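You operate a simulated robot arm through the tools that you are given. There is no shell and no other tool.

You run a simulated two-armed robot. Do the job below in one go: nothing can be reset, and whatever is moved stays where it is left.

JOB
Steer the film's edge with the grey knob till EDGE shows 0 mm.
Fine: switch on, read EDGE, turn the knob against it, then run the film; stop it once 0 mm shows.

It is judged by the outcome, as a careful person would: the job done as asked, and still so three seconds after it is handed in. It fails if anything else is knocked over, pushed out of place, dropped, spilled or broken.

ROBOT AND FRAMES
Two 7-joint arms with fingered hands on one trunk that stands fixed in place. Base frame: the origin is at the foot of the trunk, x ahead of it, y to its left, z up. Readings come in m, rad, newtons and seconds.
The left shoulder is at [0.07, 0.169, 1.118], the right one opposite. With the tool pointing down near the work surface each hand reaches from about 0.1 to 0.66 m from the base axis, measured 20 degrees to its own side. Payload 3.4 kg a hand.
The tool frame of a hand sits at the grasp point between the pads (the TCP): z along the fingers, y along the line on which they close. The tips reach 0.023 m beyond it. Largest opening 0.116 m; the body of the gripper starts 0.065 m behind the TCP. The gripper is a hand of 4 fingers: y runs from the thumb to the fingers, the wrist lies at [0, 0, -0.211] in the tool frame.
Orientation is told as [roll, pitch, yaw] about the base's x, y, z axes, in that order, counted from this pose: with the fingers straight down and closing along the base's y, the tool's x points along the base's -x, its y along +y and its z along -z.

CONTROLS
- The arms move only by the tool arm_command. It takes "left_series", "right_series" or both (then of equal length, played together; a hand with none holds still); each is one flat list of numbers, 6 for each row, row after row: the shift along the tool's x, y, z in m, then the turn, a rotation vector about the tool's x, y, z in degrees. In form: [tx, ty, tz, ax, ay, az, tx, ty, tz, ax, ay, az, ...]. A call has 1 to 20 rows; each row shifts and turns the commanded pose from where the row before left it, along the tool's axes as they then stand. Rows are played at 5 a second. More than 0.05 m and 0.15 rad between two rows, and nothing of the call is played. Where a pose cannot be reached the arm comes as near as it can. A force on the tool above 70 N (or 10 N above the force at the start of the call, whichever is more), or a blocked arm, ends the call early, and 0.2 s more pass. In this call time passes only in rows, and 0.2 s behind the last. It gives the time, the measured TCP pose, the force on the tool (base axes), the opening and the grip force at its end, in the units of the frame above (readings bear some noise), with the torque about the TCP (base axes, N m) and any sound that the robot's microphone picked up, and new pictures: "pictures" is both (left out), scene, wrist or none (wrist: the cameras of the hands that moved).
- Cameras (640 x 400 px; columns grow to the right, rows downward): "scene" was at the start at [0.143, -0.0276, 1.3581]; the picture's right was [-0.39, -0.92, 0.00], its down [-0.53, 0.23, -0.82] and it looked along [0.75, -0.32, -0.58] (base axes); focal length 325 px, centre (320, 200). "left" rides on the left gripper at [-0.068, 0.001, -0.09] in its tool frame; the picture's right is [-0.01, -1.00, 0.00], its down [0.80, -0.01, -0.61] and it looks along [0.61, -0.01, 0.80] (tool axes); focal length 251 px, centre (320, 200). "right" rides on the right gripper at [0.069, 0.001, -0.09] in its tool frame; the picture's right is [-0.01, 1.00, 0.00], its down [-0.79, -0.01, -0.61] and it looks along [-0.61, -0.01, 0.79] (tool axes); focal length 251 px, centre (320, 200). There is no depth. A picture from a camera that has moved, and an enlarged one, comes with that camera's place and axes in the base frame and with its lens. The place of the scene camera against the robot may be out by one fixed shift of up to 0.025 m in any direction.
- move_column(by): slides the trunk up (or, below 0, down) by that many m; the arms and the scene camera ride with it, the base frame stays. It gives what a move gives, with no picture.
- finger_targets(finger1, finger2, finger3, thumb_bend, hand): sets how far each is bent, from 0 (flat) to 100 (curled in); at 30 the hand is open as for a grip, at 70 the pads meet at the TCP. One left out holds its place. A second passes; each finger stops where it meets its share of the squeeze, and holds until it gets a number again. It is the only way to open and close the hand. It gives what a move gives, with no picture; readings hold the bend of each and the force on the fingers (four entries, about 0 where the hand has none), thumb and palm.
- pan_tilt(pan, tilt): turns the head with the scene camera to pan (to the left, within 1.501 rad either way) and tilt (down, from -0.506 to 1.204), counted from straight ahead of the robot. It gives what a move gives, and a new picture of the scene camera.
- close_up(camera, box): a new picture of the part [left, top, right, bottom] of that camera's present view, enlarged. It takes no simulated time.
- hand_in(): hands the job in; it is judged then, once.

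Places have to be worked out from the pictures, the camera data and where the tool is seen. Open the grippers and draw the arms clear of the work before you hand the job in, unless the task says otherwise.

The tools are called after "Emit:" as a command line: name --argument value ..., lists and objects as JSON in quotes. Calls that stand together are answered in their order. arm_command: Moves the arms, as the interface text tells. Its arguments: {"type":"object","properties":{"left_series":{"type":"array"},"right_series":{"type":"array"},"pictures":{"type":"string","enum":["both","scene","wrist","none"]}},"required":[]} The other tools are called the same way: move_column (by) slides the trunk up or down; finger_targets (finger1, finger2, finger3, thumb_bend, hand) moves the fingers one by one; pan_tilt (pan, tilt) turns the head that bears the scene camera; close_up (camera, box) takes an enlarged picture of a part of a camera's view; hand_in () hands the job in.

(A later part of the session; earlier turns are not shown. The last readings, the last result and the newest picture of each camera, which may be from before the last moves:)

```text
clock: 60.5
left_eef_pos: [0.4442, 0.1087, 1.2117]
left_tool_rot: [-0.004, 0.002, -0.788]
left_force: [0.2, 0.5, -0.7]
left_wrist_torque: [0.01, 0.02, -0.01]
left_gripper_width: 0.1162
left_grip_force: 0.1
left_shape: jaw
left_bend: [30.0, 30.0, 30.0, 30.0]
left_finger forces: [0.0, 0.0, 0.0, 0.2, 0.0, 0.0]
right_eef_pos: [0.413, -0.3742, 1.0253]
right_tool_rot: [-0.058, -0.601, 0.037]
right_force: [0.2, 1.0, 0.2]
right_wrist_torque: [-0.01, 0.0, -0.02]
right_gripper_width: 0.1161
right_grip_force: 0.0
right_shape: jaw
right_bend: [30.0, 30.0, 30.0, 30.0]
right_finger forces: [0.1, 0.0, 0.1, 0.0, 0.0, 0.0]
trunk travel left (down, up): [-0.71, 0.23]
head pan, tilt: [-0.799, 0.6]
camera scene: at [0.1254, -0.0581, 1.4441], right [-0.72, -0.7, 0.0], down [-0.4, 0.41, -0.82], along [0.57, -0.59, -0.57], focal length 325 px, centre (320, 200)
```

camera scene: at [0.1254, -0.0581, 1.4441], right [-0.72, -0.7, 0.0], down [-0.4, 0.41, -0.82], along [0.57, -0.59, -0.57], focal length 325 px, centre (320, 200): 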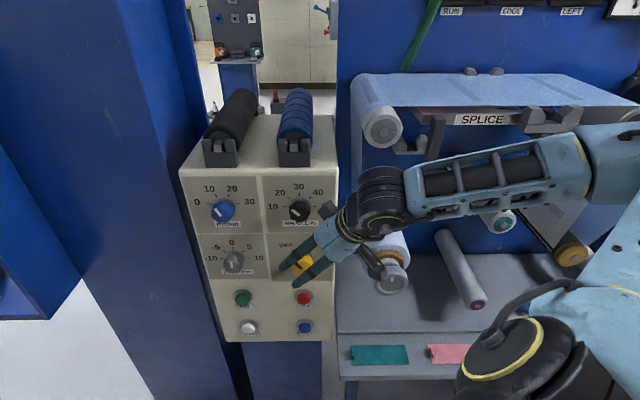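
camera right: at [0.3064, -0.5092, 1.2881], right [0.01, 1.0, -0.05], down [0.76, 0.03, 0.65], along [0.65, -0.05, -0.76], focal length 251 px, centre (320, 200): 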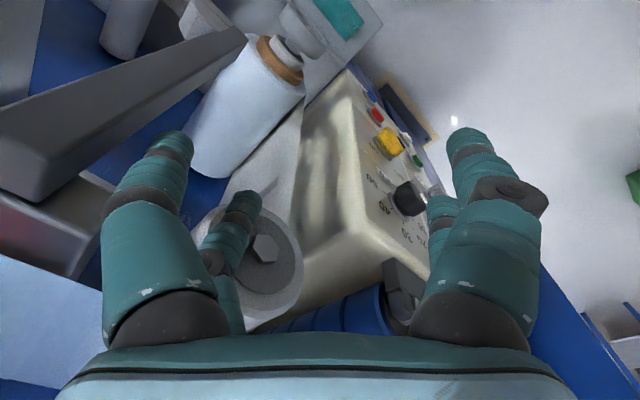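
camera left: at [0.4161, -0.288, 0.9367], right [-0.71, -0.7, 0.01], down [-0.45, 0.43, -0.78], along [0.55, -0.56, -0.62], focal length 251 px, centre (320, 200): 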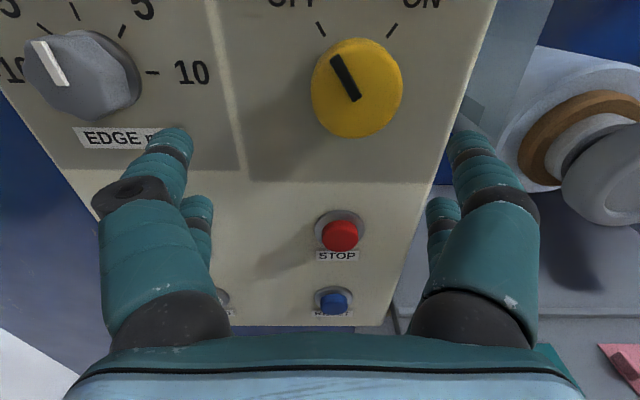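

No limits hit. I continue downward, pitching up and yawing toward the panel heading.

Emit:
arm_command --right_series '[0.0172, 0.003, 0.023, 2.9, -3, 3.3, 0.0172, 0.003, 0.023, 2.9, -3, 3.3, 0.0172, 0.003, 0.023, 2.9, -3, 3.3, 0.0172, 0.003, 0.023, 2.9, -3, 3.3, 0.0172, 0.003, 0.023, 2.9, -3, 3.3]' --pictures "both"

```text
clock: 61.7
left_eef_pos: [0.4422, 0.1104, 1.212]
left_tool_rot: [-0.004, 0.001, -0.79]
left_force: [-0.6, 0.5, -0.1]
left_wrist_torque: [-0.04, 0.0, 0.01]
left_gripper_width: 0.1158
left_grip_force: 0.0
left_shape: jaw
left_bend: [30.0, 30.0, 30.0, 30.0]
left_finger forces: [0.0, 0.0, 0.0, 0.1, 0.0, 0.0]
right_eef_pos: [0.4396, -0.3984, 0.9472]
right_tool_rot: [-0.064, -0.865, -0.33]
right_force: [0.9, -0.7, 0.2]
right_wrist_torque: [0.01, 0.03, -0.01]
right_gripper_width: 0.1158
right_grip_force: 0.1
right_shape: jaw
right_bend: [30.0, 30.0, 30.0, 30.0]
right_finger forces: [0.0, 0.0, 0.0, 0.1, 0.0, 0.0]
right hand out of reach, approached as far as the arm can: row 4, 5
trunk travel left (down, up): [-0.71, 0.23]
head pan, tilt: [-0.799, 0.6]
camera scene: at [0.1244, -0.0565, 1.4443], right [-0.72, -0.7, 0.0], down [-0.39, 0.4, -0.82], along [0.57, -0.59, -0.57], focal length 325 px, centre (320, 200)
camera right: at [0.3335, -0.3559, 0.9543], right [0.37, 0.93, -0.03], down [0.06, 0.01, 1.0], along [0.93, -0.38, -0.05], focal length 251 px, centre (320, 200)
```

scene: 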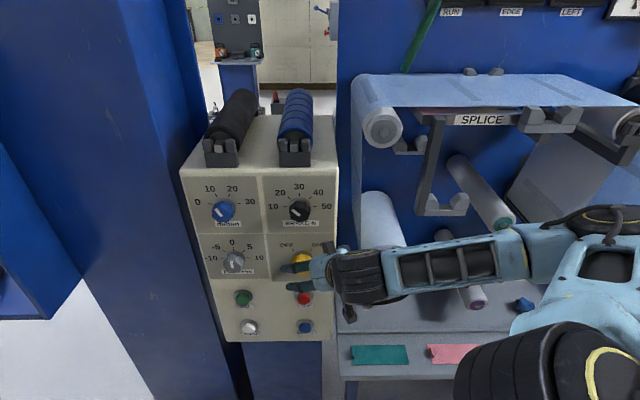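
right: 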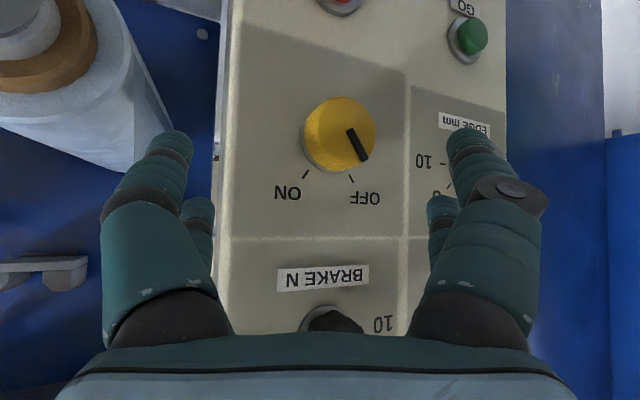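

The view is good, but rows 4–5 hit a limit again. Since the grip on a round knob works with any roll, I test which hand-roll direction is free here.

Emit:
arm_command --right_series '[0, 0, 0, 0, 0, -8, 0, 0, 0, 0, 0, -8]' --pictures "none"

```text
clock: 62.3
left_eef_pos: [0.4417, 0.1106, 1.212]
left_tool_rot: [-0.005, 0.0, -0.789]
left_force: [0.6, -0.1, -0.4]
left_wrist_torque: [0.02, 0.0, -0.01]
left_gripper_width: 0.1163
left_grip_force: 0.0
left_shape: jaw
left_bend: [30.0, 30.0, 30.0, 30.0]
left_finger forces: [0.0, 0.0, 0.1, 0.1, 0.0, 0.1]
right_eef_pos: [0.4416, -0.3985, 0.9554]
right_tool_rot: [-0.379, -0.818, 0.087]
right_force: [-0.7, -0.2, 0.1]
right_wrist_torque: [-0.03, -0.02, 0.01]
right_gripper_width: 0.116
right_grip_force: 0.1
right_shape: jaw
right_bend: [30.0, 30.0, 30.0, 30.0]
right_finger forces: [0.1, 0.0, 0.0, 0.0, 0.0, 0.1]
right hand out of reach, approached as far as the arm can: row 1
trunk travel left (down, up): [-0.71, 0.23]
head pan, tilt: [-0.799, 0.6]
```

Negative roll was partly blocked. I try the positive direction.

Emit:
arm_command --right_series '[0, 0, 0, 0, 0, 8, 0, 0, 0, 0, 0, 8, 0, 0, 0, 0, 0, 8, 0, 0, 0, 0, 0, 8]' --pictures "none"

```text
clock: 63.3
left_eef_pos: [0.441, 0.1098, 1.2132]
left_tool_rot: [-0.003, 0.002, -0.789]
left_force: [-0.4, -0.8, 0.8]
left_wrist_torque: [0.01, -0.01, 0.01]
left_gripper_width: 0.1154
left_grip_force: 0.0
left_shape: jaw
left_bend: [30.0, 30.0, 30.0, 30.0]
left_finger forces: [0.0, 0.1, 0.0, 0.0, 0.0, 0.0]
right_eef_pos: [0.4214, -0.4144, 0.9628]
right_tool_rot: [0.273, -0.855, -0.761]
right_force: [0.7, -0.2, 0.4]
right_wrist_torque: [0.0, 0.02, 0.02]
right_gripper_width: 0.1158
right_grip_force: 0.0
right_shape: jaw
right_bend: [30.0, 30.0, 30.0, 30.0]
right_finger forces: [0.0, 0.1, 0.0, 0.0, 0.0, 0.0]
right hand out of reach, approached as far as the arm can: row 3, 4
trunk travel left (down, up): [-0.71, 0.23]
head pan, tilt: [-0.799, 0.6]
```

The limit seems tied to the hand pitching up above a down-sloping forearm while the elbow is held out to the side. I will undo this: roll back, pitch the fingers down again and retreat, then hang the arm straight to drop the elbow.

Emit:
arm_command --right_series '[0, 0, -0.01, 0, 0, -8, 0, 0, -0.01, 0, 0, -8, 0.0129, 0, -0.0153, 0, 8, 0, 0.0149, 0, -0.0134, 0, 8, 0, 0.0166, 0, -0.0112, 0, 8, 0, 0.018, 0, -0.0088, 0, 8, 0, 0.019, 0, -0.0062, 0, 8, 0]' --pictures "scene"

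```text
clock: 64.9
left_eef_pos: [0.4411, 0.1104, 1.2124]
left_tool_rot: [-0.004, -0.001, -0.79]
left_force: [0.0, -0.1, 0.0]
left_wrist_torque: [0.01, -0.02, 0.01]
left_gripper_width: 0.1157
left_grip_force: 0.0
left_shape: jaw
left_bend: [30.0, 30.0, 30.0, 30.0]
left_finger forces: [0.0, 0.0, 0.0, 0.0, 0.0, 0.0]
right_eef_pos: [0.322, -0.3734, 0.9738]
right_tool_rot: [-0.042, -0.185, -0.371]
right_force: [-0.2, -1.0, 1.1]
right_wrist_torque: [0.03, 0.01, 0.01]
right_gripper_width: 0.1161
right_grip_force: 0.1
right_shape: jaw
right_bend: [30.0, 30.0, 30.0, 30.0]
right_finger forces: [0.0, 0.0, 0.1, 0.1, 0.0, 0.0]
right hand out of reach, approached as far as the arm can: row 3
trunk travel left (down, up): [-0.71, 0.23]
head pan, tilt: [-0.799, 0.6]
camera scene: at [0.1238, -0.0566, 1.4443], right [-0.72, -0.7, 0.0], down [-0.39, 0.41, -0.82], along [0.58, -0.59, -0.57], focal length 325 px, centre (320, 200)
```

scene: 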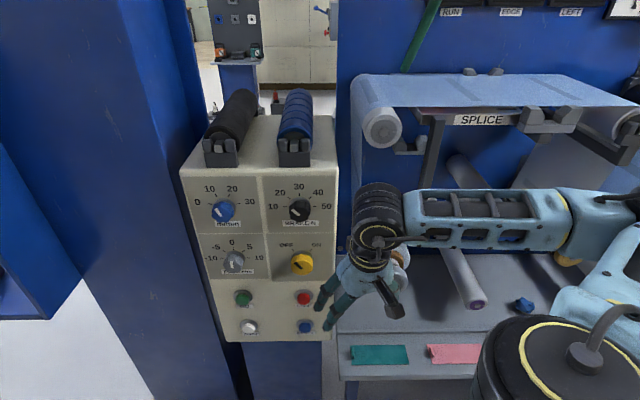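

The hand is back to nearly fingers-down at [0.322,-0.373,0.974]. I raise the trunk by 0.2 m more and then lower the hand well below the shoulder, close in front of the robot, to make the elbow hang down.

Emit:
move_column --by 0.2

Emit:
arm_command --right_series '[0.019, 0.0053, 0.0402, 0, 0, 0, 0.019, 0.0053, 0.0402, 0, 0, 0, 0.019, 0.0053, 0.0402, 0, 0, 0, 0.019, 0.0053, 0.0402, 0, 0, 0, 0.019, 0.0053, 0.0402, 0, 0, 0]' --pictures "scene"

```text
clock: 67.1
left_eef_pos: [0.4407, 0.1099, 1.4125]
left_tool_rot: [-0.003, 0.001, -0.787]
left_force: [-0.2, -0.9, -0.1]
left_wrist_torque: [0.01, -0.03, -0.02]
left_gripper_width: 0.1157
left_grip_force: 0.0
left_shape: jaw
left_bend: [30.0, 30.0, 30.0, 30.0]
left_finger forces: [0.0, 0.0, 0.1, 0.1, 0.1, 0.1]
right_eef_pos: [0.3223, -0.3728, 1.1726]
right_tool_rot: [-0.043, -0.189, -0.372]
right_force: [-0.3, -0.1, 1.0]
right_wrist_torque: [0.03, 0.02, 0.0]
right_gripper_width: 0.1159
right_grip_force: 0.0
right_shape: jaw
right_bend: [30.0, 30.0, 30.0, 30.0]
right_finger forces: [0.1, 0.0, 0.1, 0.0, 0.0, 0.1]
trunk travel left (down, up): [-0.91, 0.03]
head pan, tilt: [-0.799, 0.6]
```

```text
clock: 68.3
left_eef_pos: [0.4447, 0.1104, 1.4109]
left_tool_rot: [-0.006, 0.002, -0.789]
left_force: [-0.1, -0.4, -0.7]
left_wrist_torque: [0.05, 0.01, -0.01]
left_gripper_width: 0.116
left_grip_force: 0.1
left_shape: jaw
left_bend: [30.0, 30.0, 30.0, 30.0]
left_finger forces: [0.0, 0.0, 0.0, 0.1, 0.1, 0.0]
right_eef_pos: [0.2839, -0.3375, 0.9579]
right_tool_rot: [-0.037, -0.196, -0.372]
right_force: [-1.4, -0.1, -1.1]
right_wrist_torque: [0.03, -0.11, 0.0]
right_gripper_width: 0.1158
right_grip_force: 0.0
right_shape: jaw
right_bend: [30.0, 30.0, 30.0, 30.0]
right_finger forces: [0.0, 0.0, 0.0, 0.1, 0.1, 0.0]
trunk travel left (down, up): [-0.91, 0.03]
head pan, tilt: [-0.799, 0.6]
camera scene: at [0.1264, -0.0563, 1.644], right [-0.72, -0.7, 0.0], down [-0.4, 0.4, -0.82], along [0.57, -0.59, -0.57], focal length 325 px, centre (320, 200)
```

scene: 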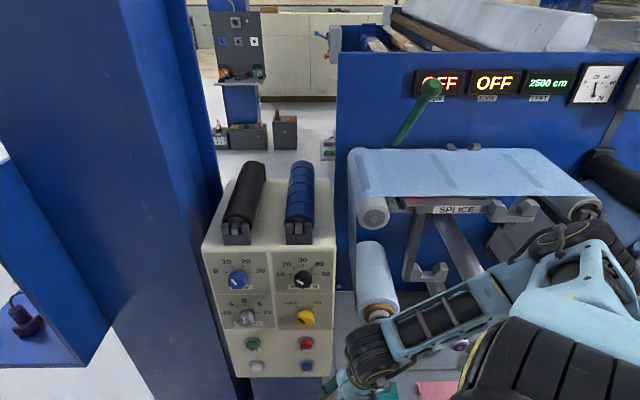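

No limit reached; the elbow is still out to the side. I continue lowering the hand to nearly straighten the arm downward.

Emit:
arm_command --right_series '[0.019, 0.0053, 0.0402, 0, 0, 0, 0.019, 0.0053, 0.0402, 0, 0, 0, 0.019, 0.0053, 0.0402, 0, 0, 0, 0.019, 0.0053, 0.0402, 0, 0, 0, 0.019, 0.0053, 0.0402, 0, 0, 0]' --pictures "none"

Emit:
pan_tilt --pan -0.8 --tilt 0.95

```text
clock: 69.5
left_eef_pos: [0.4425, 0.1101, 1.4115]
left_tool_rot: [-0.005, 0.001, -0.79]
left_force: [0.3, 0.3, 0.5]
left_wrist_torque: [0.0, -0.02, 0.03]
left_gripper_width: 0.1158
left_grip_force: 0.0
left_shape: jaw
left_bend: [30.0, 30.0, 30.0, 30.0]
left_finger forces: [0.0, 0.0, 0.0, 0.0, 0.0, 0.0]
right_eef_pos: [0.2572, -0.3134, 0.747]
right_tool_rot: [-0.04, -0.174, -0.371]
right_force: [0.1, 0.3, -0.7]
right_wrist_torque: [-0.02, 0.03, 0.02]
right_gripper_width: 0.1158
right_grip_force: 0.1
right_shape: jaw
right_bend: [30.0, 30.0, 30.0, 30.0]
right_finger forces: [0.1, 0.0, 0.0, 0.0, 0.1, 0.1]
right hand out of reach, approached as far as the arm can: row 4, 5
trunk travel left (down, up): [-0.91, 0.03]
head pan, tilt: [-0.799, 0.6]
```

```text
clock: 70.3
left_eef_pos: [0.4416, 0.1106, 1.4119]
left_tool_rot: [-0.005, 0.001, -0.789]
left_force: [-0.5, -0.5, 0.0]
left_wrist_torque: [0.02, 0.01, -0.01]
left_gripper_width: 0.116
left_grip_force: 0.0
left_shape: jaw
left_bend: [30.0, 30.0, 30.0, 30.0]
left_finger forces: [0.0, 0.0, 0.0, 0.0, 0.0, 0.0]
right_eef_pos: [0.2574, -0.313, 0.7467]
right_tool_rot: [-0.038, -0.175, -0.369]
right_force: [-0.3, -0.6, -0.2]
right_wrist_torque: [-0.01, 0.02, -0.01]
right_gripper_width: 0.1158
right_grip_force: 0.0
right_shape: jaw
right_bend: [30.0, 30.0, 30.0, 30.0]
right_finger forces: [0.0, 0.0, 0.0, 0.0, 0.0, 0.1]
trunk travel left (down, up): [-0.91, 0.03]
head pan, tilt: [-0.799, 0.949]
camera scene: at [0.1124, -0.0453, 1.616], right [-0.72, -0.7, 0.0], down [-0.57, 0.58, -0.58], along [0.41, -0.42, -0.81], focal length 325 px, centre (320, 200)
```

scene: 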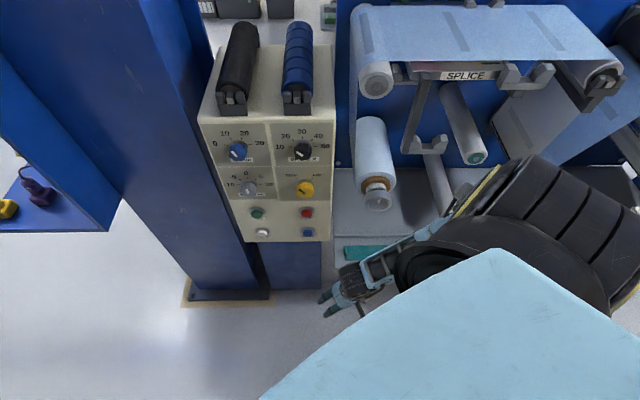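

The arm is nearly straight now but the geometry suggests a better way: work with the trunk low so the wrist is above the shoulder and the forearm slopes up to a level hand. I bring the right hand back up relative to the trunk along the same free path.

Emit:
arm_command --right_series '[-0.019, -0.0053, -0.0402, 0, 0, 0, -0.019, -0.0053, -0.0402, 0, 0, 0, -0.019, -0.0053, -0.0402, 0, 0, 0, -0.019, -0.0053, -0.0402, 0, 0, 0, -0.019, -0.0053, -0.0402, 0, 0, 0, -0.019, -0.0053, -0.0402, 0, 0, 0, -0.019, -0.0053, -0.0402, 0, 0, 0, -0.019, -0.0053, -0.0402, 0, 0, 0, -0.019, -0.0053, -0.0402, 0, 0, 0]' --pictures "none"

Emit:
move_column --by -0.3

Emit:
pan_tilt --pan -0.8 --tilt 0.5

```text
clock: 72.3
left_eef_pos: [0.4394, 0.1101, 1.4141]
left_tool_rot: [-0.004, 0.0, -0.789]
left_force: [0.1, 0.2, -0.2]
left_wrist_torque: [-0.02, 0.0, -0.01]
left_gripper_width: 0.1162
left_grip_force: 0.0
left_shape: jaw
left_bend: [30.0, 30.0, 30.0, 30.0]
left_finger forces: [0.0, 0.0, 0.0, 0.0, 0.0, 0.1]
right_eef_pos: [0.3356, -0.376, 1.1343]
right_tool_rot: [-0.039, -0.188, -0.37]
right_force: [1.1, -0.5, 0.0]
right_wrist_torque: [0.02, -0.01, -0.02]
right_gripper_width: 0.1159
right_grip_force: 0.0
right_shape: jaw
right_bend: [30.0, 30.0, 30.0, 30.0]
right_finger forces: [0.1, 0.0, 0.0, 0.1, 0.1, 0.1]
trunk travel left (down, up): [-0.91, 0.03]
head pan, tilt: [-0.799, 0.949]
```

```text
clock: 75.3
left_eef_pos: [0.4416, 0.109, 1.1122]
left_tool_rot: [-0.004, 0.002, -0.79]
left_force: [-0.2, 0.3, 0.4]
left_wrist_torque: [0.02, 0.02, -0.04]
left_gripper_width: 0.116
left_grip_force: 0.0
left_shape: jaw
left_bend: [30.0, 30.0, 30.0, 30.0]
left_finger forces: [0.0, 0.0, 0.0, 0.1, 0.0, 0.0]
right_eef_pos: [0.3363, -0.3773, 0.835]
right_tool_rot: [-0.042, -0.189, -0.372]
right_force: [-1.0, -0.2, 0.4]
right_wrist_torque: [0.01, -0.02, 0.0]
right_gripper_width: 0.1158
right_grip_force: 0.1
right_shape: jaw
right_bend: [30.0, 30.0, 30.0, 30.0]
right_finger forces: [0.0, 0.0, 0.1, 0.1, 0.0, 0.0]
trunk travel left (down, up): [-0.61, 0.33]
head pan, tilt: [-0.799, 0.949]
```

```text
clock: 76.2
left_eef_pos: [0.4407, 0.1094, 1.1111]
left_tool_rot: [-0.001, 0.0, -0.789]
left_force: [0.6, -1.2, 0.2]
left_wrist_torque: [-0.03, 0.0, 0.03]
left_gripper_width: 0.1157
left_grip_force: 0.0
left_shape: jaw
left_bend: [30.0, 30.0, 30.0, 30.0]
left_finger forces: [0.0, 0.0, 0.0, 0.0, 0.0, 0.0]
right_eef_pos: [0.335, -0.3772, 0.8338]
right_tool_rot: [-0.042, -0.187, -0.371]
right_force: [0.1, -0.2, -0.2]
right_wrist_torque: [-0.04, -0.01, 0.0]
right_gripper_width: 0.1159
right_grip_force: 0.2
right_shape: jaw
right_bend: [30.0, 30.0, 30.0, 30.0]
right_finger forces: [0.0, 0.0, 0.0, 0.0, 0.0, 0.0]
trunk travel left (down, up): [-0.61, 0.33]
head pan, tilt: [-0.799, 0.499]
camera scene: at [0.1254, -0.0585, 1.3533], right [-0.72, -0.7, 0.0], down [-0.33, 0.34, -0.88], along [0.61, -0.63, -0.48], focal length 325 px, centre (320, 200)
```

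scene: 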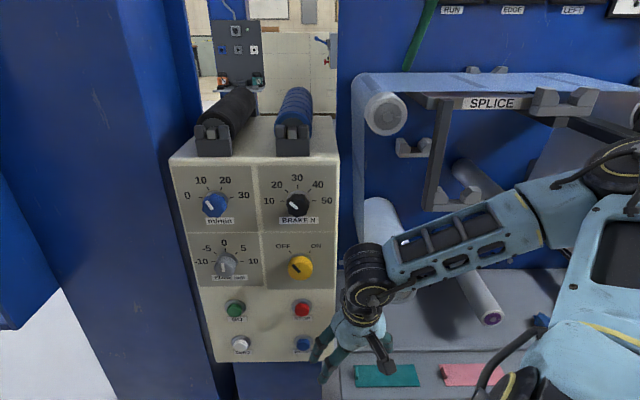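

Now I raise the right hand about 0.3 m relative to the trunk, straight up at a safe distance from the panel.

Emit:
arm_command --right_series '[-0.004, -0.0015, -0.043, 0, 0, 0, -0.004, -0.0015, -0.043, 0, 0, 0, -0.004, -0.0015, -0.043, 0, 0, 0, -0.004, -0.0015, -0.043, 0, 0, 0, -0.004, -0.0015, -0.043, 0, 0, 0, -0.004, -0.0015, -0.043, 0, 0, 0, -0.004, -0.0015, -0.043, 0, 0, 0]' --pictures "scene"

```text
clock: 77.8
left_eef_pos: [0.4414, 0.1107, 1.1116]
left_tool_rot: [-0.004, -0.001, -0.79]
left_force: [-0.2, 0.0, 0.2]
left_wrist_torque: [-0.01, 0.0, -0.01]
left_gripper_width: 0.1161
left_grip_force: 0.0
left_shape: jaw
left_bend: [30.0, 30.0, 30.0, 30.0]
left_finger forces: [0.0, 0.0, 0.0, 0.0, 0.0, 0.1]
right_eef_pos: [0.3114, -0.3634, 1.1393]
right_tool_rot: [-0.042, -0.189, -0.37]
right_force: [-0.7, 0.2, -0.5]
right_wrist_torque: [0.01, -0.01, 0.02]
right_gripper_width: 0.1161
right_grip_force: 0.0
right_shape: jaw
right_bend: [30.0, 30.0, 30.0, 30.0]
right_finger forces: [0.0, 0.0, 0.0, 0.0, 0.0, 0.0]
trunk travel left (down, up): [-0.61, 0.33]
head pan, tilt: [-0.799, 0.499]
camera scene: at [0.1249, -0.0574, 1.3535], right [-0.72, -0.7, 0.0], down [-0.33, 0.34, -0.88], along [0.61, -0.63, -0.48], focal length 325 px, centre (320, 200)
```

scene: 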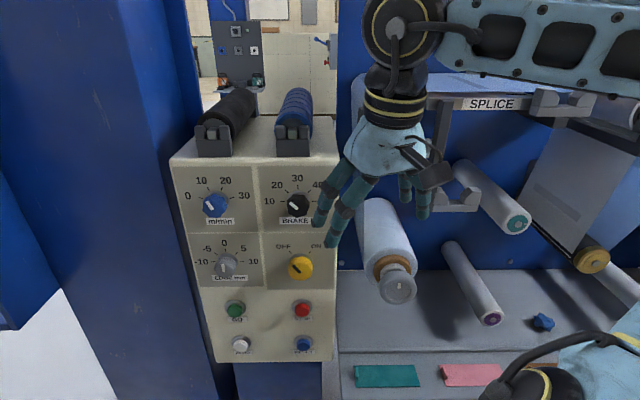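

The limit analysis suggests the wrist should bend the other way (pass through alignment with the forearm, going over the top). I look at the right arm to measure the forearm's direction.

Emit:
pan_tilt --pan -1.45 --tilt 0.35

Emit:
pan_tilt --pan -1.0 --tilt 0.0

```text
clock: 78.8
left_eef_pos: [0.4416, 0.1113, 1.1119]
left_tool_rot: [-0.004, 0.001, -0.789]
left_force: [-0.4, 0.3, 0.6]
left_wrist_torque: [0.02, 0.0, 0.02]
left_gripper_width: 0.116
left_grip_force: 0.0
left_shape: jaw
left_bend: [30.0, 30.0, 30.0, 30.0]
left_finger forces: [0.1, 0.1, 0.0, 0.0, 0.0, 0.0]
right_eef_pos: [0.3113, -0.3645, 1.1369]
right_tool_rot: [-0.041, -0.19, -0.371]
right_force: [0.5, 0.0, -0.3]
right_wrist_torque: [0.0, 0.0, 0.03]
right_gripper_width: 0.1161
right_grip_force: 0.0
right_shape: jaw
right_bend: [30.0, 30.0, 30.0, 30.0]
right_finger forces: [0.1, 0.0, 0.0, 0.0, 0.1, 0.1]
trunk travel left (down, up): [-0.61, 0.33]
head pan, tilt: [-1.45, 0.351]
camera scene: at [0.0732, -0.0855, 1.3671], right [-0.99, -0.12, 0.0], down [-0.04, 0.34, -0.94], along [0.11, -0.93, -0.34], focal length 325 px, centre (320, 200)
```

scene: 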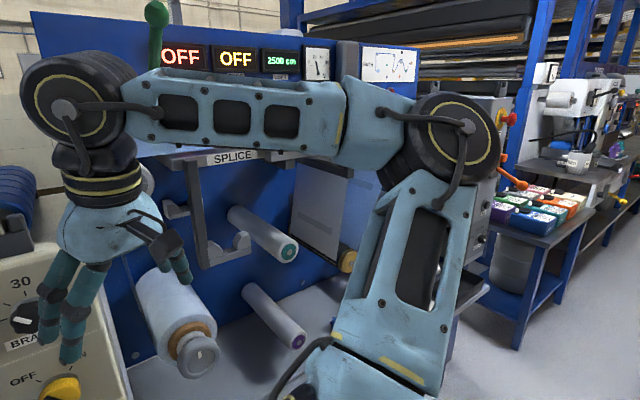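

```text
clock: 79.8
left_eef_pos: [0.4423, 0.1097, 1.1112]
left_tool_rot: [-0.003, 0.001, -0.789]
left_force: [0.0, 0.6, -0.1]
left_wrist_torque: [0.03, 0.01, 0.05]
left_gripper_width: 0.1159
left_grip_force: 0.1
left_shape: jaw
left_bend: [30.0, 30.0, 30.0, 30.0]
left_finger forces: [0.0, 0.1, 0.1, 0.0, 0.0, 0.0]
right_eef_pos: [0.3113, -0.3636, 1.1368]
right_tool_rot: [-0.041, -0.19, -0.373]
right_force: [-0.1, -0.1, 1.4]
right_wrist_torque: [-0.06, 0.03, 0.01]
right_gripper_width: 0.1158
right_grip_force: 0.0
right_shape: jaw
right_bend: [30.0, 30.0, 30.0, 30.0]
right_finger forces: [0.1, 0.0, 0.0, 0.0, 0.0, 0.0]
trunk travel left (down, up): [-0.61, 0.33]
head pan, tilt: [-1.0, 0.0]
camera scene: at [0.1105, -0.0691, 1.3995], right [-0.84, -0.54, 0.0], down [0.0, 0.0, -1.0], along [0.54, -0.84, 0.0], focal length 325 px, centre (320, 200)
```

scene: 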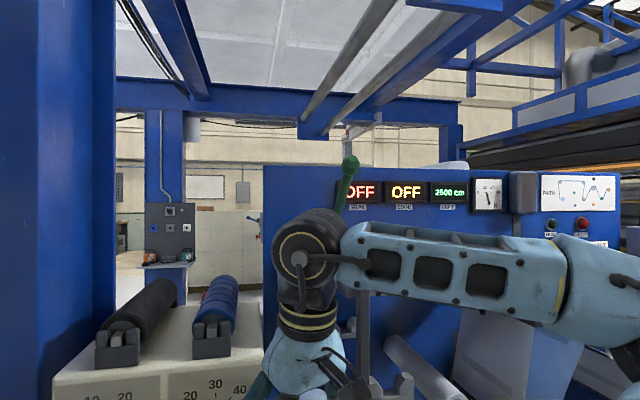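

From this view I estimate the right forearm points nearly forward (heading about -9°, slightly upward) with the elbow high. I pitch the hand up about the wrist in that plane so it aligns with the forearm, above the panel box.

Emit:
arm_command --right_series '[0, 0, 0, -1.1, 0, -5.9, 0, 0, 0, -1.1, 0, -5.9, -0.0294, 0, -0.0021, 0, -8, 0, -0.0294, 0, -0.0021, 0, -8, 0, -0.0294, 0, -0.0021, 0, -8, 0, -0.0294, 0, -0.0021, 0, -8, 0, -0.0294, 0, -0.0021, 0, -8, 0, -0.0294, 0, -0.0021, 0, -8, 0, -0.0294, 0, -0.0021, 0, -8, 0, -0.0294, 0, -0.0021, 0, -8, 0]' --pictures "scene"

```text
clock: 82.0
left_eef_pos: [0.4399, 0.1102, 1.1121]
left_tool_rot: [-0.004, 0.001, -0.79]
left_force: [0.1, 0.3, 0.5]
left_wrist_torque: [-0.01, 0.03, -0.01]
left_gripper_width: 0.1158
left_grip_force: 0.0
left_shape: jaw
left_bend: [30.0, 30.0, 30.0, 30.0]
left_finger forces: [0.1, 0.1, 0.0, 0.0, 0.0, 0.0]
right_eef_pos: [0.4731, -0.3864, 1.2864]
right_tool_rot: [-0.153, -1.296, -0.023]
right_force: [-0.2, 0.5, -0.1]
right_wrist_torque: [0.0, 0.0, 0.02]
right_gripper_width: 0.116
right_grip_force: 0.2
right_shape: jaw
right_bend: [30.0, 30.0, 30.0, 30.0]
right_finger forces: [0.1, 0.0, 0.0, 0.1, 0.0, 0.1]
trunk travel left (down, up): [-0.61, 0.33]
head pan, tilt: [-1.0, 0.0]
camera scene: at [0.1105, -0.0689, 1.3996], right [-0.84, -0.54, 0.0], down [0.0, 0.0, -1.0], along [0.54, -0.84, 0.0], focal length 325 px, centre (320, 200)
```

scene: 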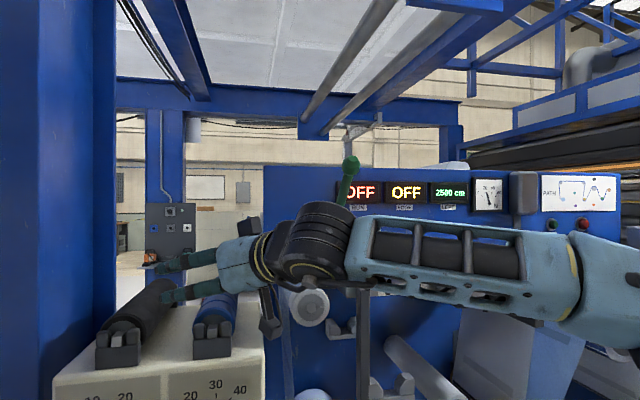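

The hand is almost aligned with the forearm but passing it on the right side. I yaw it left about the wrist, through the forearm direction, before going over the top.

Emit:
arm_command --right_series '[0, 0.0283, -0.002, -7.7, 0, -2.14, 0, 0.0283, -0.002, -7.7, 0, -2.14, 0, 0.0283, -0.002, -7.7, 0, -2.14, 0, 0.0283, -0.002, -7.7, 0, -2.14, 0, 0.0283, -0.002, -7.7, 0, -2.14, 0, 0.0283, -0.002, -7.7, 0, -2.14]' --pictures "scene"

```text
clock: 83.3
left_eef_pos: [0.4417, 0.1092, 1.1115]
left_tool_rot: [-0.003, 0.0, -0.791]
left_force: [0.4, 0.7, 0.1]
left_wrist_torque: [-0.02, 0.02, -0.03]
left_gripper_width: 0.1158
left_grip_force: 0.1
left_shape: jaw
left_bend: [30.0, 30.0, 30.0, 30.0]
left_finger forces: [0.0, 0.0, 0.0, 0.1, 0.0, 0.0]
right_eef_pos: [0.4321, -0.2247, 1.2846]
right_tool_rot: [-0.088, -1.268, 0.754]
right_force: [-0.2, -0.8, -0.1]
right_wrist_torque: [-0.02, 0.02, 0.0]
right_gripper_width: 0.116
right_grip_force: 0.1
right_shape: jaw
right_bend: [30.0, 30.0, 30.0, 30.0]
right_finger forces: [0.1, 0.1, 0.2, 0.1, 0.0, 0.1]
trunk travel left (down, up): [-0.61, 0.33]
head pan, tilt: [-1.0, 0.0]
camera scene: at [0.1108, -0.0691, 1.3995], right [-0.84, -0.54, 0.0], down [0.0, 0.0, -1.0], along [0.54, -0.84, 0.0], focal length 325 px, centre (320, 200)
```

scene: 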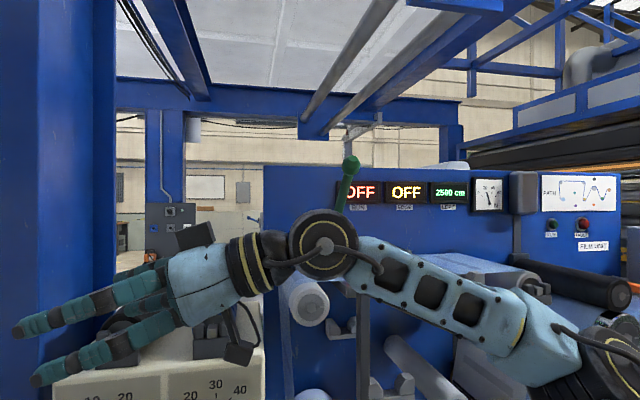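

The elbow has dropped and the forearm now slopes up to the wrist, with the hand bent down-left. I rotate the hand about the wrist through the forearm's direction (up and to the right).

Emit:
arm_command --right_series '[-0.0237, -0.0174, -0.0021, 4.74, -6.45, 0, -0.0237, -0.0174, -0.0021, 4.74, -6.45, 0, -0.0237, -0.0174, -0.0021, 4.74, -6.45, 0, -0.0237, -0.0174, -0.0021, 4.74, -6.45, 0, -0.0237, -0.0174, -0.0021, 4.74, -6.45, 0, -0.0237, -0.0174, -0.0021, 4.74, -6.45, 0]' --pictures "scene"

```text
clock: 84.8
left_eef_pos: [0.4421, 0.1095, 1.1127]
left_tool_rot: [-0.004, 0.001, -0.787]
left_force: [0.4, 0.0, -0.6]
left_wrist_torque: [0.01, -0.01, -0.01]
left_gripper_width: 0.116
left_grip_force: 0.0
left_shape: jaw
left_bend: [30.0, 30.0, 30.0, 30.0]
left_finger forces: [0.0, 0.0, 0.1, 0.1, 0.0, 0.0]
right_eef_pos: [0.4645, -0.3145, 1.4282]
right_tool_rot: [-3.134, -1.176, -2.967]
right_force: [-0.3, -0.4, 0.4]
right_wrist_torque: [0.01, 0.01, -0.03]
right_gripper_width: 0.1159
right_grip_force: 0.0
right_shape: jaw
right_bend: [30.0, 30.0, 30.0, 30.0]
right_finger forces: [0.0, 0.0, 0.1, 0.1, 0.0, 0.1]
trunk travel left (down, up): [-0.61, 0.33]
head pan, tilt: [-1.0, 0.0]
camera scene: at [0.1106, -0.0694, 1.3995], right [-0.84, -0.54, 0.0], down [0.0, 0.0, -1.0], along [0.54, -0.84, 0.0], focal length 325 px, centre (320, 200)
```

scene: 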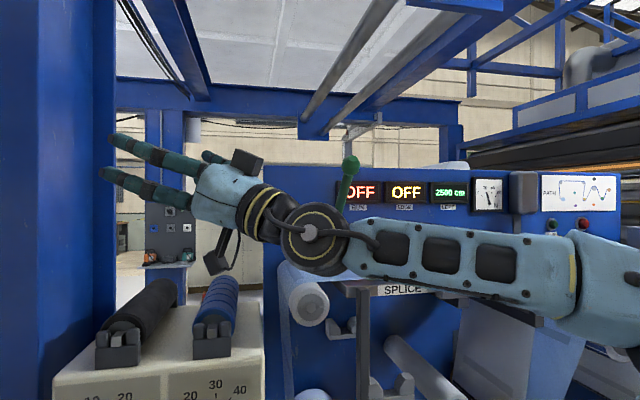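

The wrist has flipped: the hand now bends up from the forearm, about the same joint axis, as wanted. Next I swing the hand to the right about the wrist to the panel heading, still high above the box.

Emit:
arm_command --right_series '[0, -0.0271, -0.0021, 7.38, 0, -3.08, 0, -0.0271, -0.0021, 7.38, 0, -3.08, 0, -0.0271, -0.0021, 7.38, 0, -3.08, 0, -0.0271, -0.0021, 7.38, 0, -3.08, 0, -0.0271, -0.0021, 7.38, 0, -3.08, 0, -0.0271, -0.0021, 7.38, 0, -3.08, 0, -0.0271, -0.0021, 7.38, 0, -3.08]' --pictures "scene"

```text
clock: 86.3
left_eef_pos: [0.4419, 0.1092, 1.1116]
left_tool_rot: [-0.004, 0.002, -0.788]
left_force: [0.6, 0.4, 0.4]
left_wrist_torque: [0.0, 0.01, -0.02]
left_gripper_width: 0.1158
left_grip_force: 0.1
left_shape: jaw
left_bend: [30.0, 30.0, 30.0, 30.0]
left_finger forces: [0.0, 0.1, 0.0, 0.0, 0.0, 0.0]
right_eef_pos: [0.4102, -0.4892, 1.4199]
right_tool_rot: [-3.133, -1.175, 2.335]
right_force: [-0.8, 1.5, -1.2]
right_wrist_torque: [0.02, -0.01, -0.01]
right_gripper_width: 0.1159
right_grip_force: 0.0
right_shape: jaw
right_bend: [30.0, 30.0, 30.0, 30.0]
right_finger forces: [0.0, 0.0, 0.0, 0.0, 0.0, 0.1]
trunk travel left (down, up): [-0.61, 0.33]
head pan, tilt: [-1.0, 0.0]
camera scene: at [0.1106, -0.0694, 1.3995], right [-0.84, -0.54, 0.0], down [0.0, 0.0, -1.0], along [0.54, -0.84, 0.0], focal length 325 px, centre (320, 200)
```

scene: 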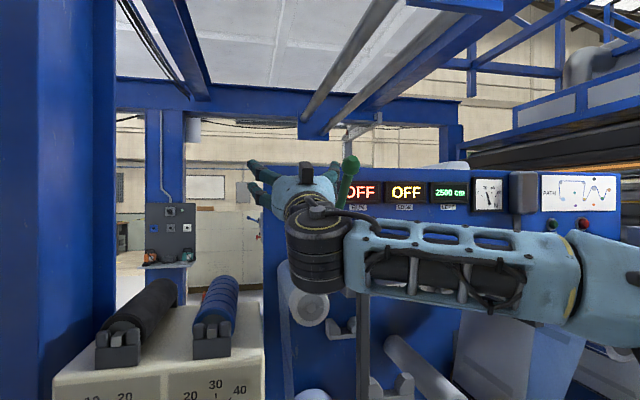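

The hand now points along the panel heading without hitting any limit. I level it and then retreat away from the panel plane and lower it somewhat.

Emit:
arm_command --right_series '[0.0275, 0, -0.0018, 0, 7.5, 0, 0.0275, 0, -0.0018, 0, 7.5, 0, 0.0275, 0, -0.0018, 0, 7.6, 0, 0.02, 0.0276, -0.0288, 0, 0, 0, 0.02, 0.0276, -0.0288, 0, 0, 0, 0.02, 0.0276, -0.0288, 0, 0, 0, 0.02, 0.0276, -0.0288, 0, 0, 0]' --pictures "scene"

```text
clock: 88.0
left_eef_pos: [0.4413, 0.1112, 1.112]
left_tool_rot: [-0.005, 0.0, -0.789]
left_force: [0.0, 0.8, -0.1]
left_wrist_torque: [-0.03, 0.05, 0.01]
left_gripper_width: 0.1161
left_grip_force: 0.0
left_shape: jaw
left_bend: [30.0, 30.0, 30.0, 30.0]
left_finger forces: [0.0, 0.1, 0.0, 0.0, 0.0, 0.0]
right_eef_pos: [0.4182, -0.3373, 1.2615]
right_tool_rot: [-2.144, -1.563, 1.351]
right_force: [1.2, 0.2, -0.1]
right_wrist_torque: [-0.04, 0.0, 0.0]
right_gripper_width: 0.1161
right_grip_force: 0.1
right_shape: jaw
right_bend: [30.0, 30.0, 30.0, 30.0]
right_finger forces: [0.1, 0.0, 0.0, 0.0, 0.0, 0.0]
trunk travel left (down, up): [-0.61, 0.33]
head pan, tilt: [-1.0, 0.0]
camera scene: at [0.1114, -0.0666, 1.3996], right [-0.84, -0.54, 0.0], down [0.0, 0.0, -1.0], along [0.54, -0.84, 0.0], focal length 325 px, centre (320, 200)
```

scene: 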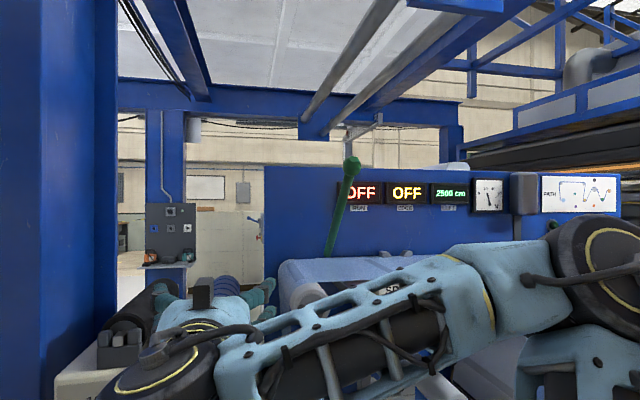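

The right hand is level, pointing at the panel, at [0.418,-0.337,1.262] with no limit. I lower the trunk by 0.37 m, which brings the hand straight down in front of the yellow knob about 10 cm away.

Emit:
move_column --by -0.37

Emit:
pan_tilt --pan -0.9 --tilt 0.0

Emit:
close_up --camera "right" --box '[0, 0, 640, 400]'

```text
clock: 91.5
left_eef_pos: [0.441, 0.1094, 0.7413]
left_tool_rot: [-0.004, 0.001, -0.789]
left_force: [-0.4, 0.6, 1.1]
left_wrist_torque: [-0.02, 0.01, 0.01]
left_gripper_width: 0.116
left_grip_force: 0.1
left_shape: jaw
left_bend: [30.0, 30.0, 30.0, 30.0]
left_finger forces: [0.0, 0.1, 0.1, 0.0, 0.0, 0.0]
right_eef_pos: [0.4183, -0.3393, 0.8922]
right_tool_rot: [-2.199, -1.568, 1.403]
right_force: [-0.2, 0.0, -0.2]
right_wrist_torque: [-0.01, 0.01, 0.02]
right_gripper_width: 0.1159
right_grip_force: 0.0
right_shape: jaw
right_bend: [30.0, 30.0, 30.0, 30.0]
right_finger forces: [0.0, 0.0, 0.0, 0.1, 0.0, 0.0]
trunk travel left (down, up): [-0.24, 0.7]
head pan, tilt: [-1.0, 0.0]
```

```text
clock: 92.2
left_eef_pos: [0.441, 0.1104, 0.742]
left_tool_rot: [-0.002, 0.0, -0.79]
left_force: [-0.6, -0.3, -0.6]
left_wrist_torque: [-0.01, 0.01, -0.01]
left_gripper_width: 0.1161
left_grip_force: 0.0
left_shape: jaw
left_bend: [30.0, 30.0, 30.0, 30.0]
left_finger forces: [0.1, 0.0, 0.1, 0.0, 0.0, 0.1]
right_eef_pos: [0.418, -0.3403, 0.8909]
right_tool_rot: [-2.183, -1.565, 1.389]
right_force: [-0.1, 0.2, -0.4]
right_wrist_torque: [-0.04, 0.02, 0.02]
right_gripper_width: 0.1157
right_grip_force: 0.1
right_shape: jaw
right_bend: [30.0, 30.0, 30.0, 30.0]
right_finger forces: [0.1, 0.0, 0.0, 0.0, 0.0, 0.0]
trunk travel left (down, up): [-0.24, 0.7]
head pan, tilt: [-0.901, 0.0]
camera scene: at [0.1178, -0.0638, 1.0296], right [-0.78, -0.62, 0.0], down [0.0, 0.0, -1.0], along [0.62, -0.78, 0.0], focal length 325 px, centre (320, 200)
```

scene: 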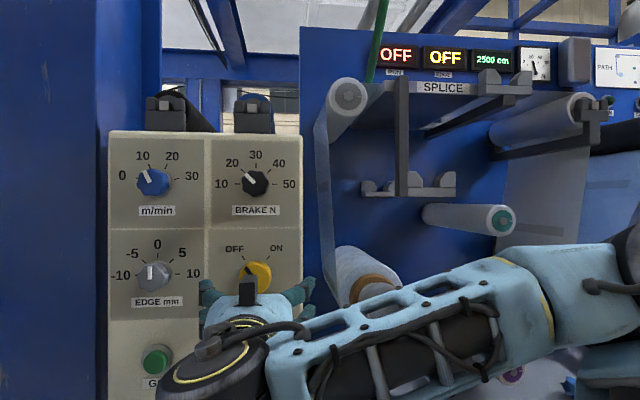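

```text
1.00 times, centred on (320, 200) of right (not enlarged: the box is as wide or as high as the picture)
camera zoom: at [0.3546, -0.2751, 0.8241], right [0.71, 0.7, 0.01], down [-0.43, 0.43, 0.79], along [0.55, -0.57, 0.61], focal length 251 px, centre (320, 200)
```

zoom: 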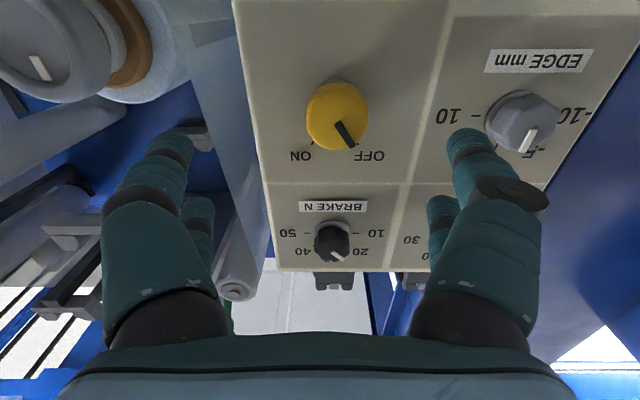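

Now the hand is right in front of the yellow knob, level, and the display row is visible. The knob lies at about t 1.4 cm to the left of my hand axis, so I centre on it and advance 8 cm.

Emit:
arm_command --right_series '[-0.0025, 0.0136, 0.02, 0, 0, 0, 0, 0, 0.02, 0, 0, 0, 0, 0, 0.02, 0, 0, 0, 0, 0, 0.02, 0, 0, 0]' --pictures "both"

```text
clock: 93.2
left_eef_pos: [0.442, 0.1101, 0.7408]
left_tool_rot: [-0.002, 0.0, -0.787]
left_force: [0.7, -0.1, -0.4]
left_wrist_torque: [0.01, 0.02, 0.01]
left_gripper_width: 0.1158
left_grip_force: 0.2
left_shape: jaw
left_bend: [30.0, 30.0, 30.0, 30.0]
left_finger forces: [0.0, 0.1, 0.0, 0.1, 0.0, 0.0]
right_eef_pos: [0.4832, -0.3873, 0.8943]
right_tool_rot: [-2.085, -1.566, 1.29]
right_force: [-0.4, -0.5, 0.2]
right_wrist_torque: [-0.03, 0.02, -0.03]
right_gripper_width: 0.1159
right_grip_force: 0.1
right_shape: jaw
right_bend: [30.0, 30.0, 30.0, 30.0]
right_finger forces: [0.1, 0.0, 0.0, 0.0, 0.0, 0.0]
trunk travel left (down, up): [-0.24, 0.7]
head pan, tilt: [-0.901, 0.0]
camera scene: at [0.118, -0.0639, 1.0295], right [-0.78, -0.62, 0.0], down [0.0, 0.0, -1.0], along [0.62, -0.78, 0.0], focal length 325 px, centre (320, 200)
camera right: at [0.4195, -0.3227, 0.8259], right [0.71, 0.7, 0.01], down [-0.43, 0.43, 0.79], along [0.55, -0.57, 0.61], focal length 251 px, centre (320, 200)
```

scene: 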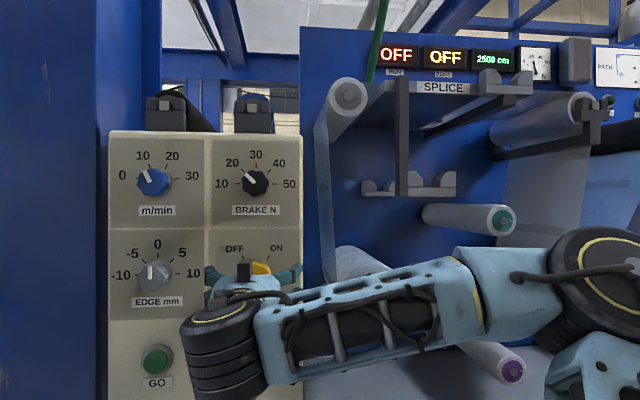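
right: 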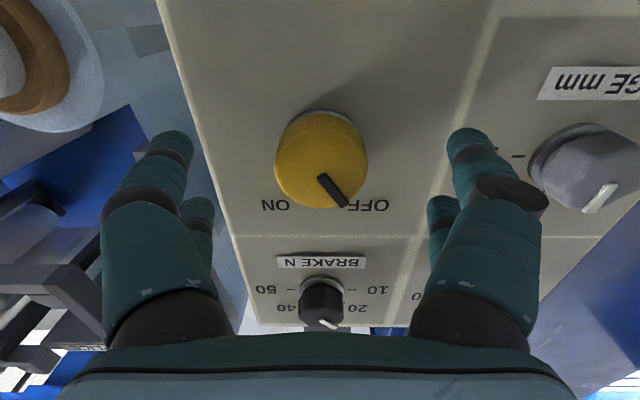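

The knob is centred between the fingers. I advance a further 2.4 cm so the fingertips straddle the knob just short of the panel surface.

Emit:
arm_command --right_series '[-0.0005, 0.0005, 0.008, 0, 0, 0, 0, 0, 0.008, 0, 0, 0, 0, 0, 0.008, 0, 0, 0]' --pictures "wrist"

```text
clock: 94.0
left_eef_pos: [0.4413, 0.1094, 0.7424]
left_tool_rot: [-0.003, -0.001, -0.788]
left_force: [-0.5, 0.8, -0.2]
left_wrist_torque: [0.0, -0.01, -0.01]
left_gripper_width: 0.1156
left_grip_force: 0.0
left_shape: jaw
left_bend: [30.0, 30.0, 30.0, 30.0]
left_finger forces: [0.0, 0.0, 0.0, 0.0, 0.1, 0.0]
right_eef_pos: [0.5004, -0.4046, 0.8954]
right_tool_rot: [-2.297, -1.566, 1.503]
right_force: [0.5, 0.3, -1.4]
right_wrist_torque: [0.02, -0.01, -0.01]
right_gripper_width: 0.116
right_grip_force: 0.0
right_shape: jaw
right_bend: [30.0, 30.0, 30.0, 30.0]
right_finger forces: [0.0, 0.1, 0.0, 0.1, 0.0, 0.1]
trunk travel left (down, up): [-0.24, 0.7]
head pan, tilt: [-0.901, 0.0]
camera right: at [0.4374, -0.3397, 0.8274], right [0.71, 0.7, 0.01], down [-0.43, 0.43, 0.79], along [0.55, -0.57, 0.61], focal length 251 px, centre (320, 200)
```

right: 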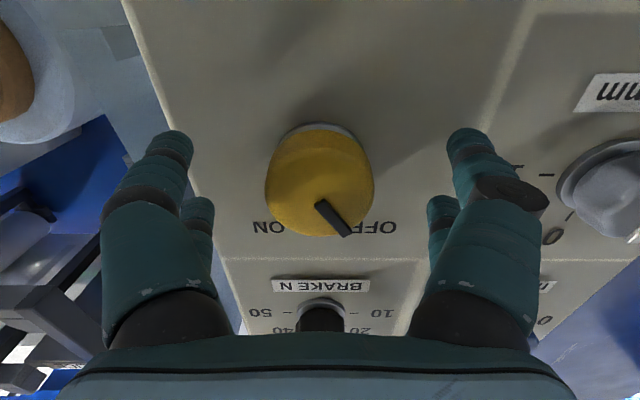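

No contact yet; the knob sits between the fingers. I close the fingers part way and check.

Emit:
finger_targets --hand "right" --finger1 46 --finger2 46 --finger3 46 --thumb_bend 46

Emit:
close_up --camera "right" --box '[120, 60, 520, 310]'

```text
clock: 95.0
left_eef_pos: [0.4413, 0.1101, 0.7417]
left_tool_rot: [-0.002, 0.001, -0.789]
left_force: [-0.2, 0.3, 0.0]
left_wrist_torque: [-0.01, -0.01, -0.03]
left_gripper_width: 0.1159
left_grip_force: 0.1
left_shape: jaw
left_bend: [30.0, 30.0, 30.0, 30.0]
left_finger forces: [0.1, 0.0, 0.0, 0.0, 0.0, 0.0]
right_eef_pos: [0.501, -0.4042, 0.8952]
right_tool_rot: [-2.199, -1.568, 1.404]
right_force: [-0.5, 0.6, 0.2]
right_wrist_torque: [0.03, -0.03, -0.01]
right_gripper_width: 0.0707
right_grip_force: 0.0
right_shape: fingers
right_bend: [46.0, 46.0, 46.0, 46.0]
right_finger forces: [0.0, 0.1, 0.0, 0.0, 0.1, 0.0]
trunk travel left (down, up): [-0.24, 0.7]
head pan, tilt: [-0.901, 0.0]
```

```text
1.60 times, centred on (320, 185) of right
camera zoom: at [0.4373, -0.3395, 0.8273], right [0.71, 0.7, 0.01], down [-0.43, 0.43, 0.79], along [0.55, -0.57, 0.61], focal length 402 px, centre (320, 224)
```

zoom: 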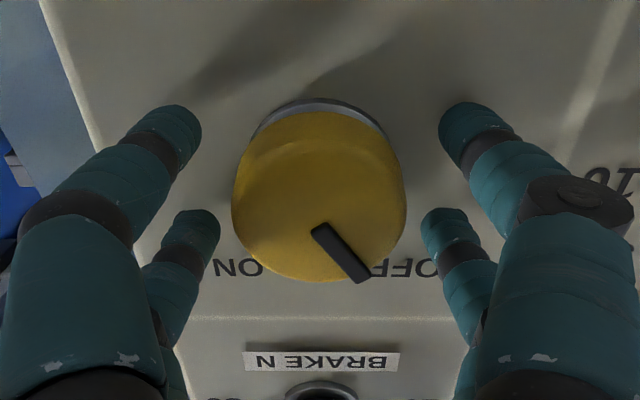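

Fingers surround the knob evenly at an opening of 7 cm. I now close them onto it.

Emit:
finger_targets --hand "right" --finger1 65 --finger2 65 --finger3 65 --thumb_bend 65

Emit:
close_up --camera "right" --box '[120, 60, 520, 310]'

```text
clock: 96.0
left_eef_pos: [0.4409, 0.1092, 0.7422]
left_tool_rot: [-0.004, 0.0, -0.788]
left_force: [0.0, -0.2, 0.7]
left_wrist_torque: [0.01, -0.01, 0.03]
left_gripper_width: 0.1159
left_grip_force: 0.2
left_shape: jaw
left_bend: [30.0, 30.0, 30.0, 30.0]
left_finger forces: [0.0, 0.0, 0.1, 0.0, 0.0, 0.0]
right_eef_pos: [0.5012, -0.4062, 0.8941]
right_tool_rot: [-2.227, -1.568, 1.432]
right_force: [0.8, -2.5, 1.5]
right_wrist_torque: [-0.01, 0.01, 0.02]
right_gripper_width: 0.0357
right_grip_force: 10.8
right_shape: fingers
right_bend: [57.0, 58.0, 58.0, 59.0]
right_finger forces: [4.6, 5.6, 4.6, 0.0, 7.0, 0.0]
trunk travel left (down, up): [-0.24, 0.7]
head pan, tilt: [-0.901, 0.0]
```

```text
1.60 times, centred on (320, 185) of right
camera zoom: at [0.4372, -0.3399, 0.8272], right [0.71, 0.7, 0.01], down [-0.43, 0.43, 0.79], along [0.55, -0.57, 0.61], focal length 402 px, centre (320, 224)
```

zoom: 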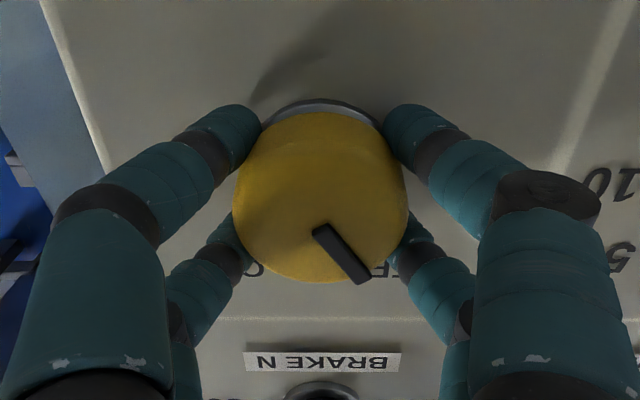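

All four fingers hold the knob with about 5 N each. I turn it clockwise (positive about the tool axis) by 40° first.

Emit:
arm_command --right_series '[0, 0, 0, 0, 0, 8, 0, 0, 0, 0, 0, 8, 0, 0, 0, 0, 0, 8, 0, 0, 0, 0, 0, 8, 0, 0, 0, 0, 0, 8]' --pictures "both"

```text
clock: 97.2
left_eef_pos: [0.4414, 0.109, 0.7423]
left_tool_rot: [-0.003, 0.0, -0.788]
left_force: [0.0, 0.6, 0.1]
left_wrist_torque: [0.02, -0.02, -0.03]
left_gripper_width: 0.116
left_grip_force: 0.0
left_shape: jaw
left_bend: [30.0, 30.0, 30.0, 30.0]
left_finger forces: [0.0, 0.0, 0.1, 0.0, 0.1, 0.0]
right_eef_pos: [0.5006, -0.4045, 0.8951]
right_tool_rot: [1.574, -0.873, -2.368]
right_force: [-1.7, -1.6, -1.3]
right_wrist_torque: [0.0, 0.02, -0.04]
right_gripper_width: 0.0353
right_grip_force: 11.8
right_shape: fingers
right_bend: [58.0, 58.0, 58.0, 59.0]
right_finger forces: [4.9, 5.7, 4.8, 0.0, 7.8, 0.0]
trunk travel left (down, up): [-0.24, 0.7]
head pan, tilt: [-0.901, 0.0]
camera scene: at [0.1176, -0.0642, 1.0295], right [-0.78, -0.62, 0.0], down [0.0, 0.0, -1.0], along [0.62, -0.78, 0.0], focal length 325 px, centre (320, 200)
camera right: at [0.4687, -0.3091, 0.8435], right [0.54, 0.53, 0.65], down [-0.79, 0.07, 0.6], along [0.27, -0.84, 0.46], focal length 251 px, centre (320, 200)
```

scene: 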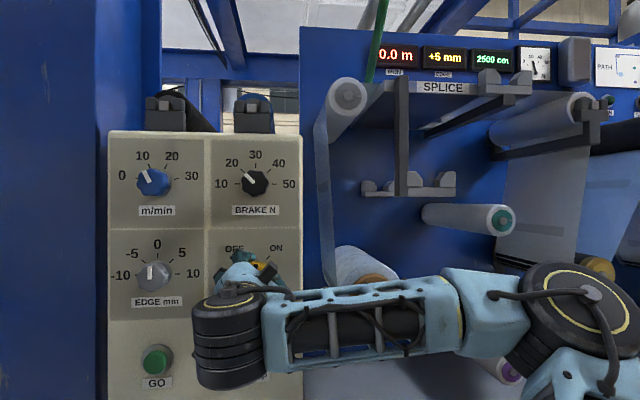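
right: 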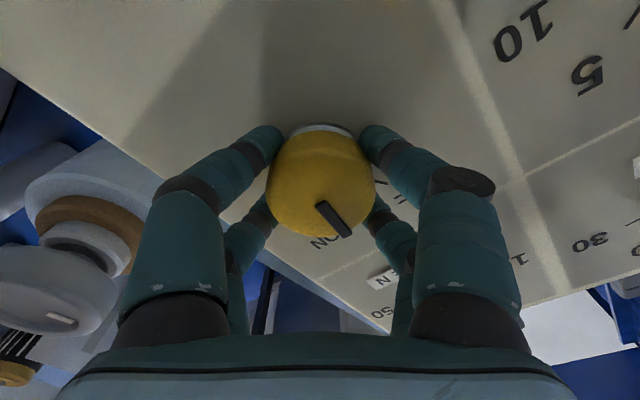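

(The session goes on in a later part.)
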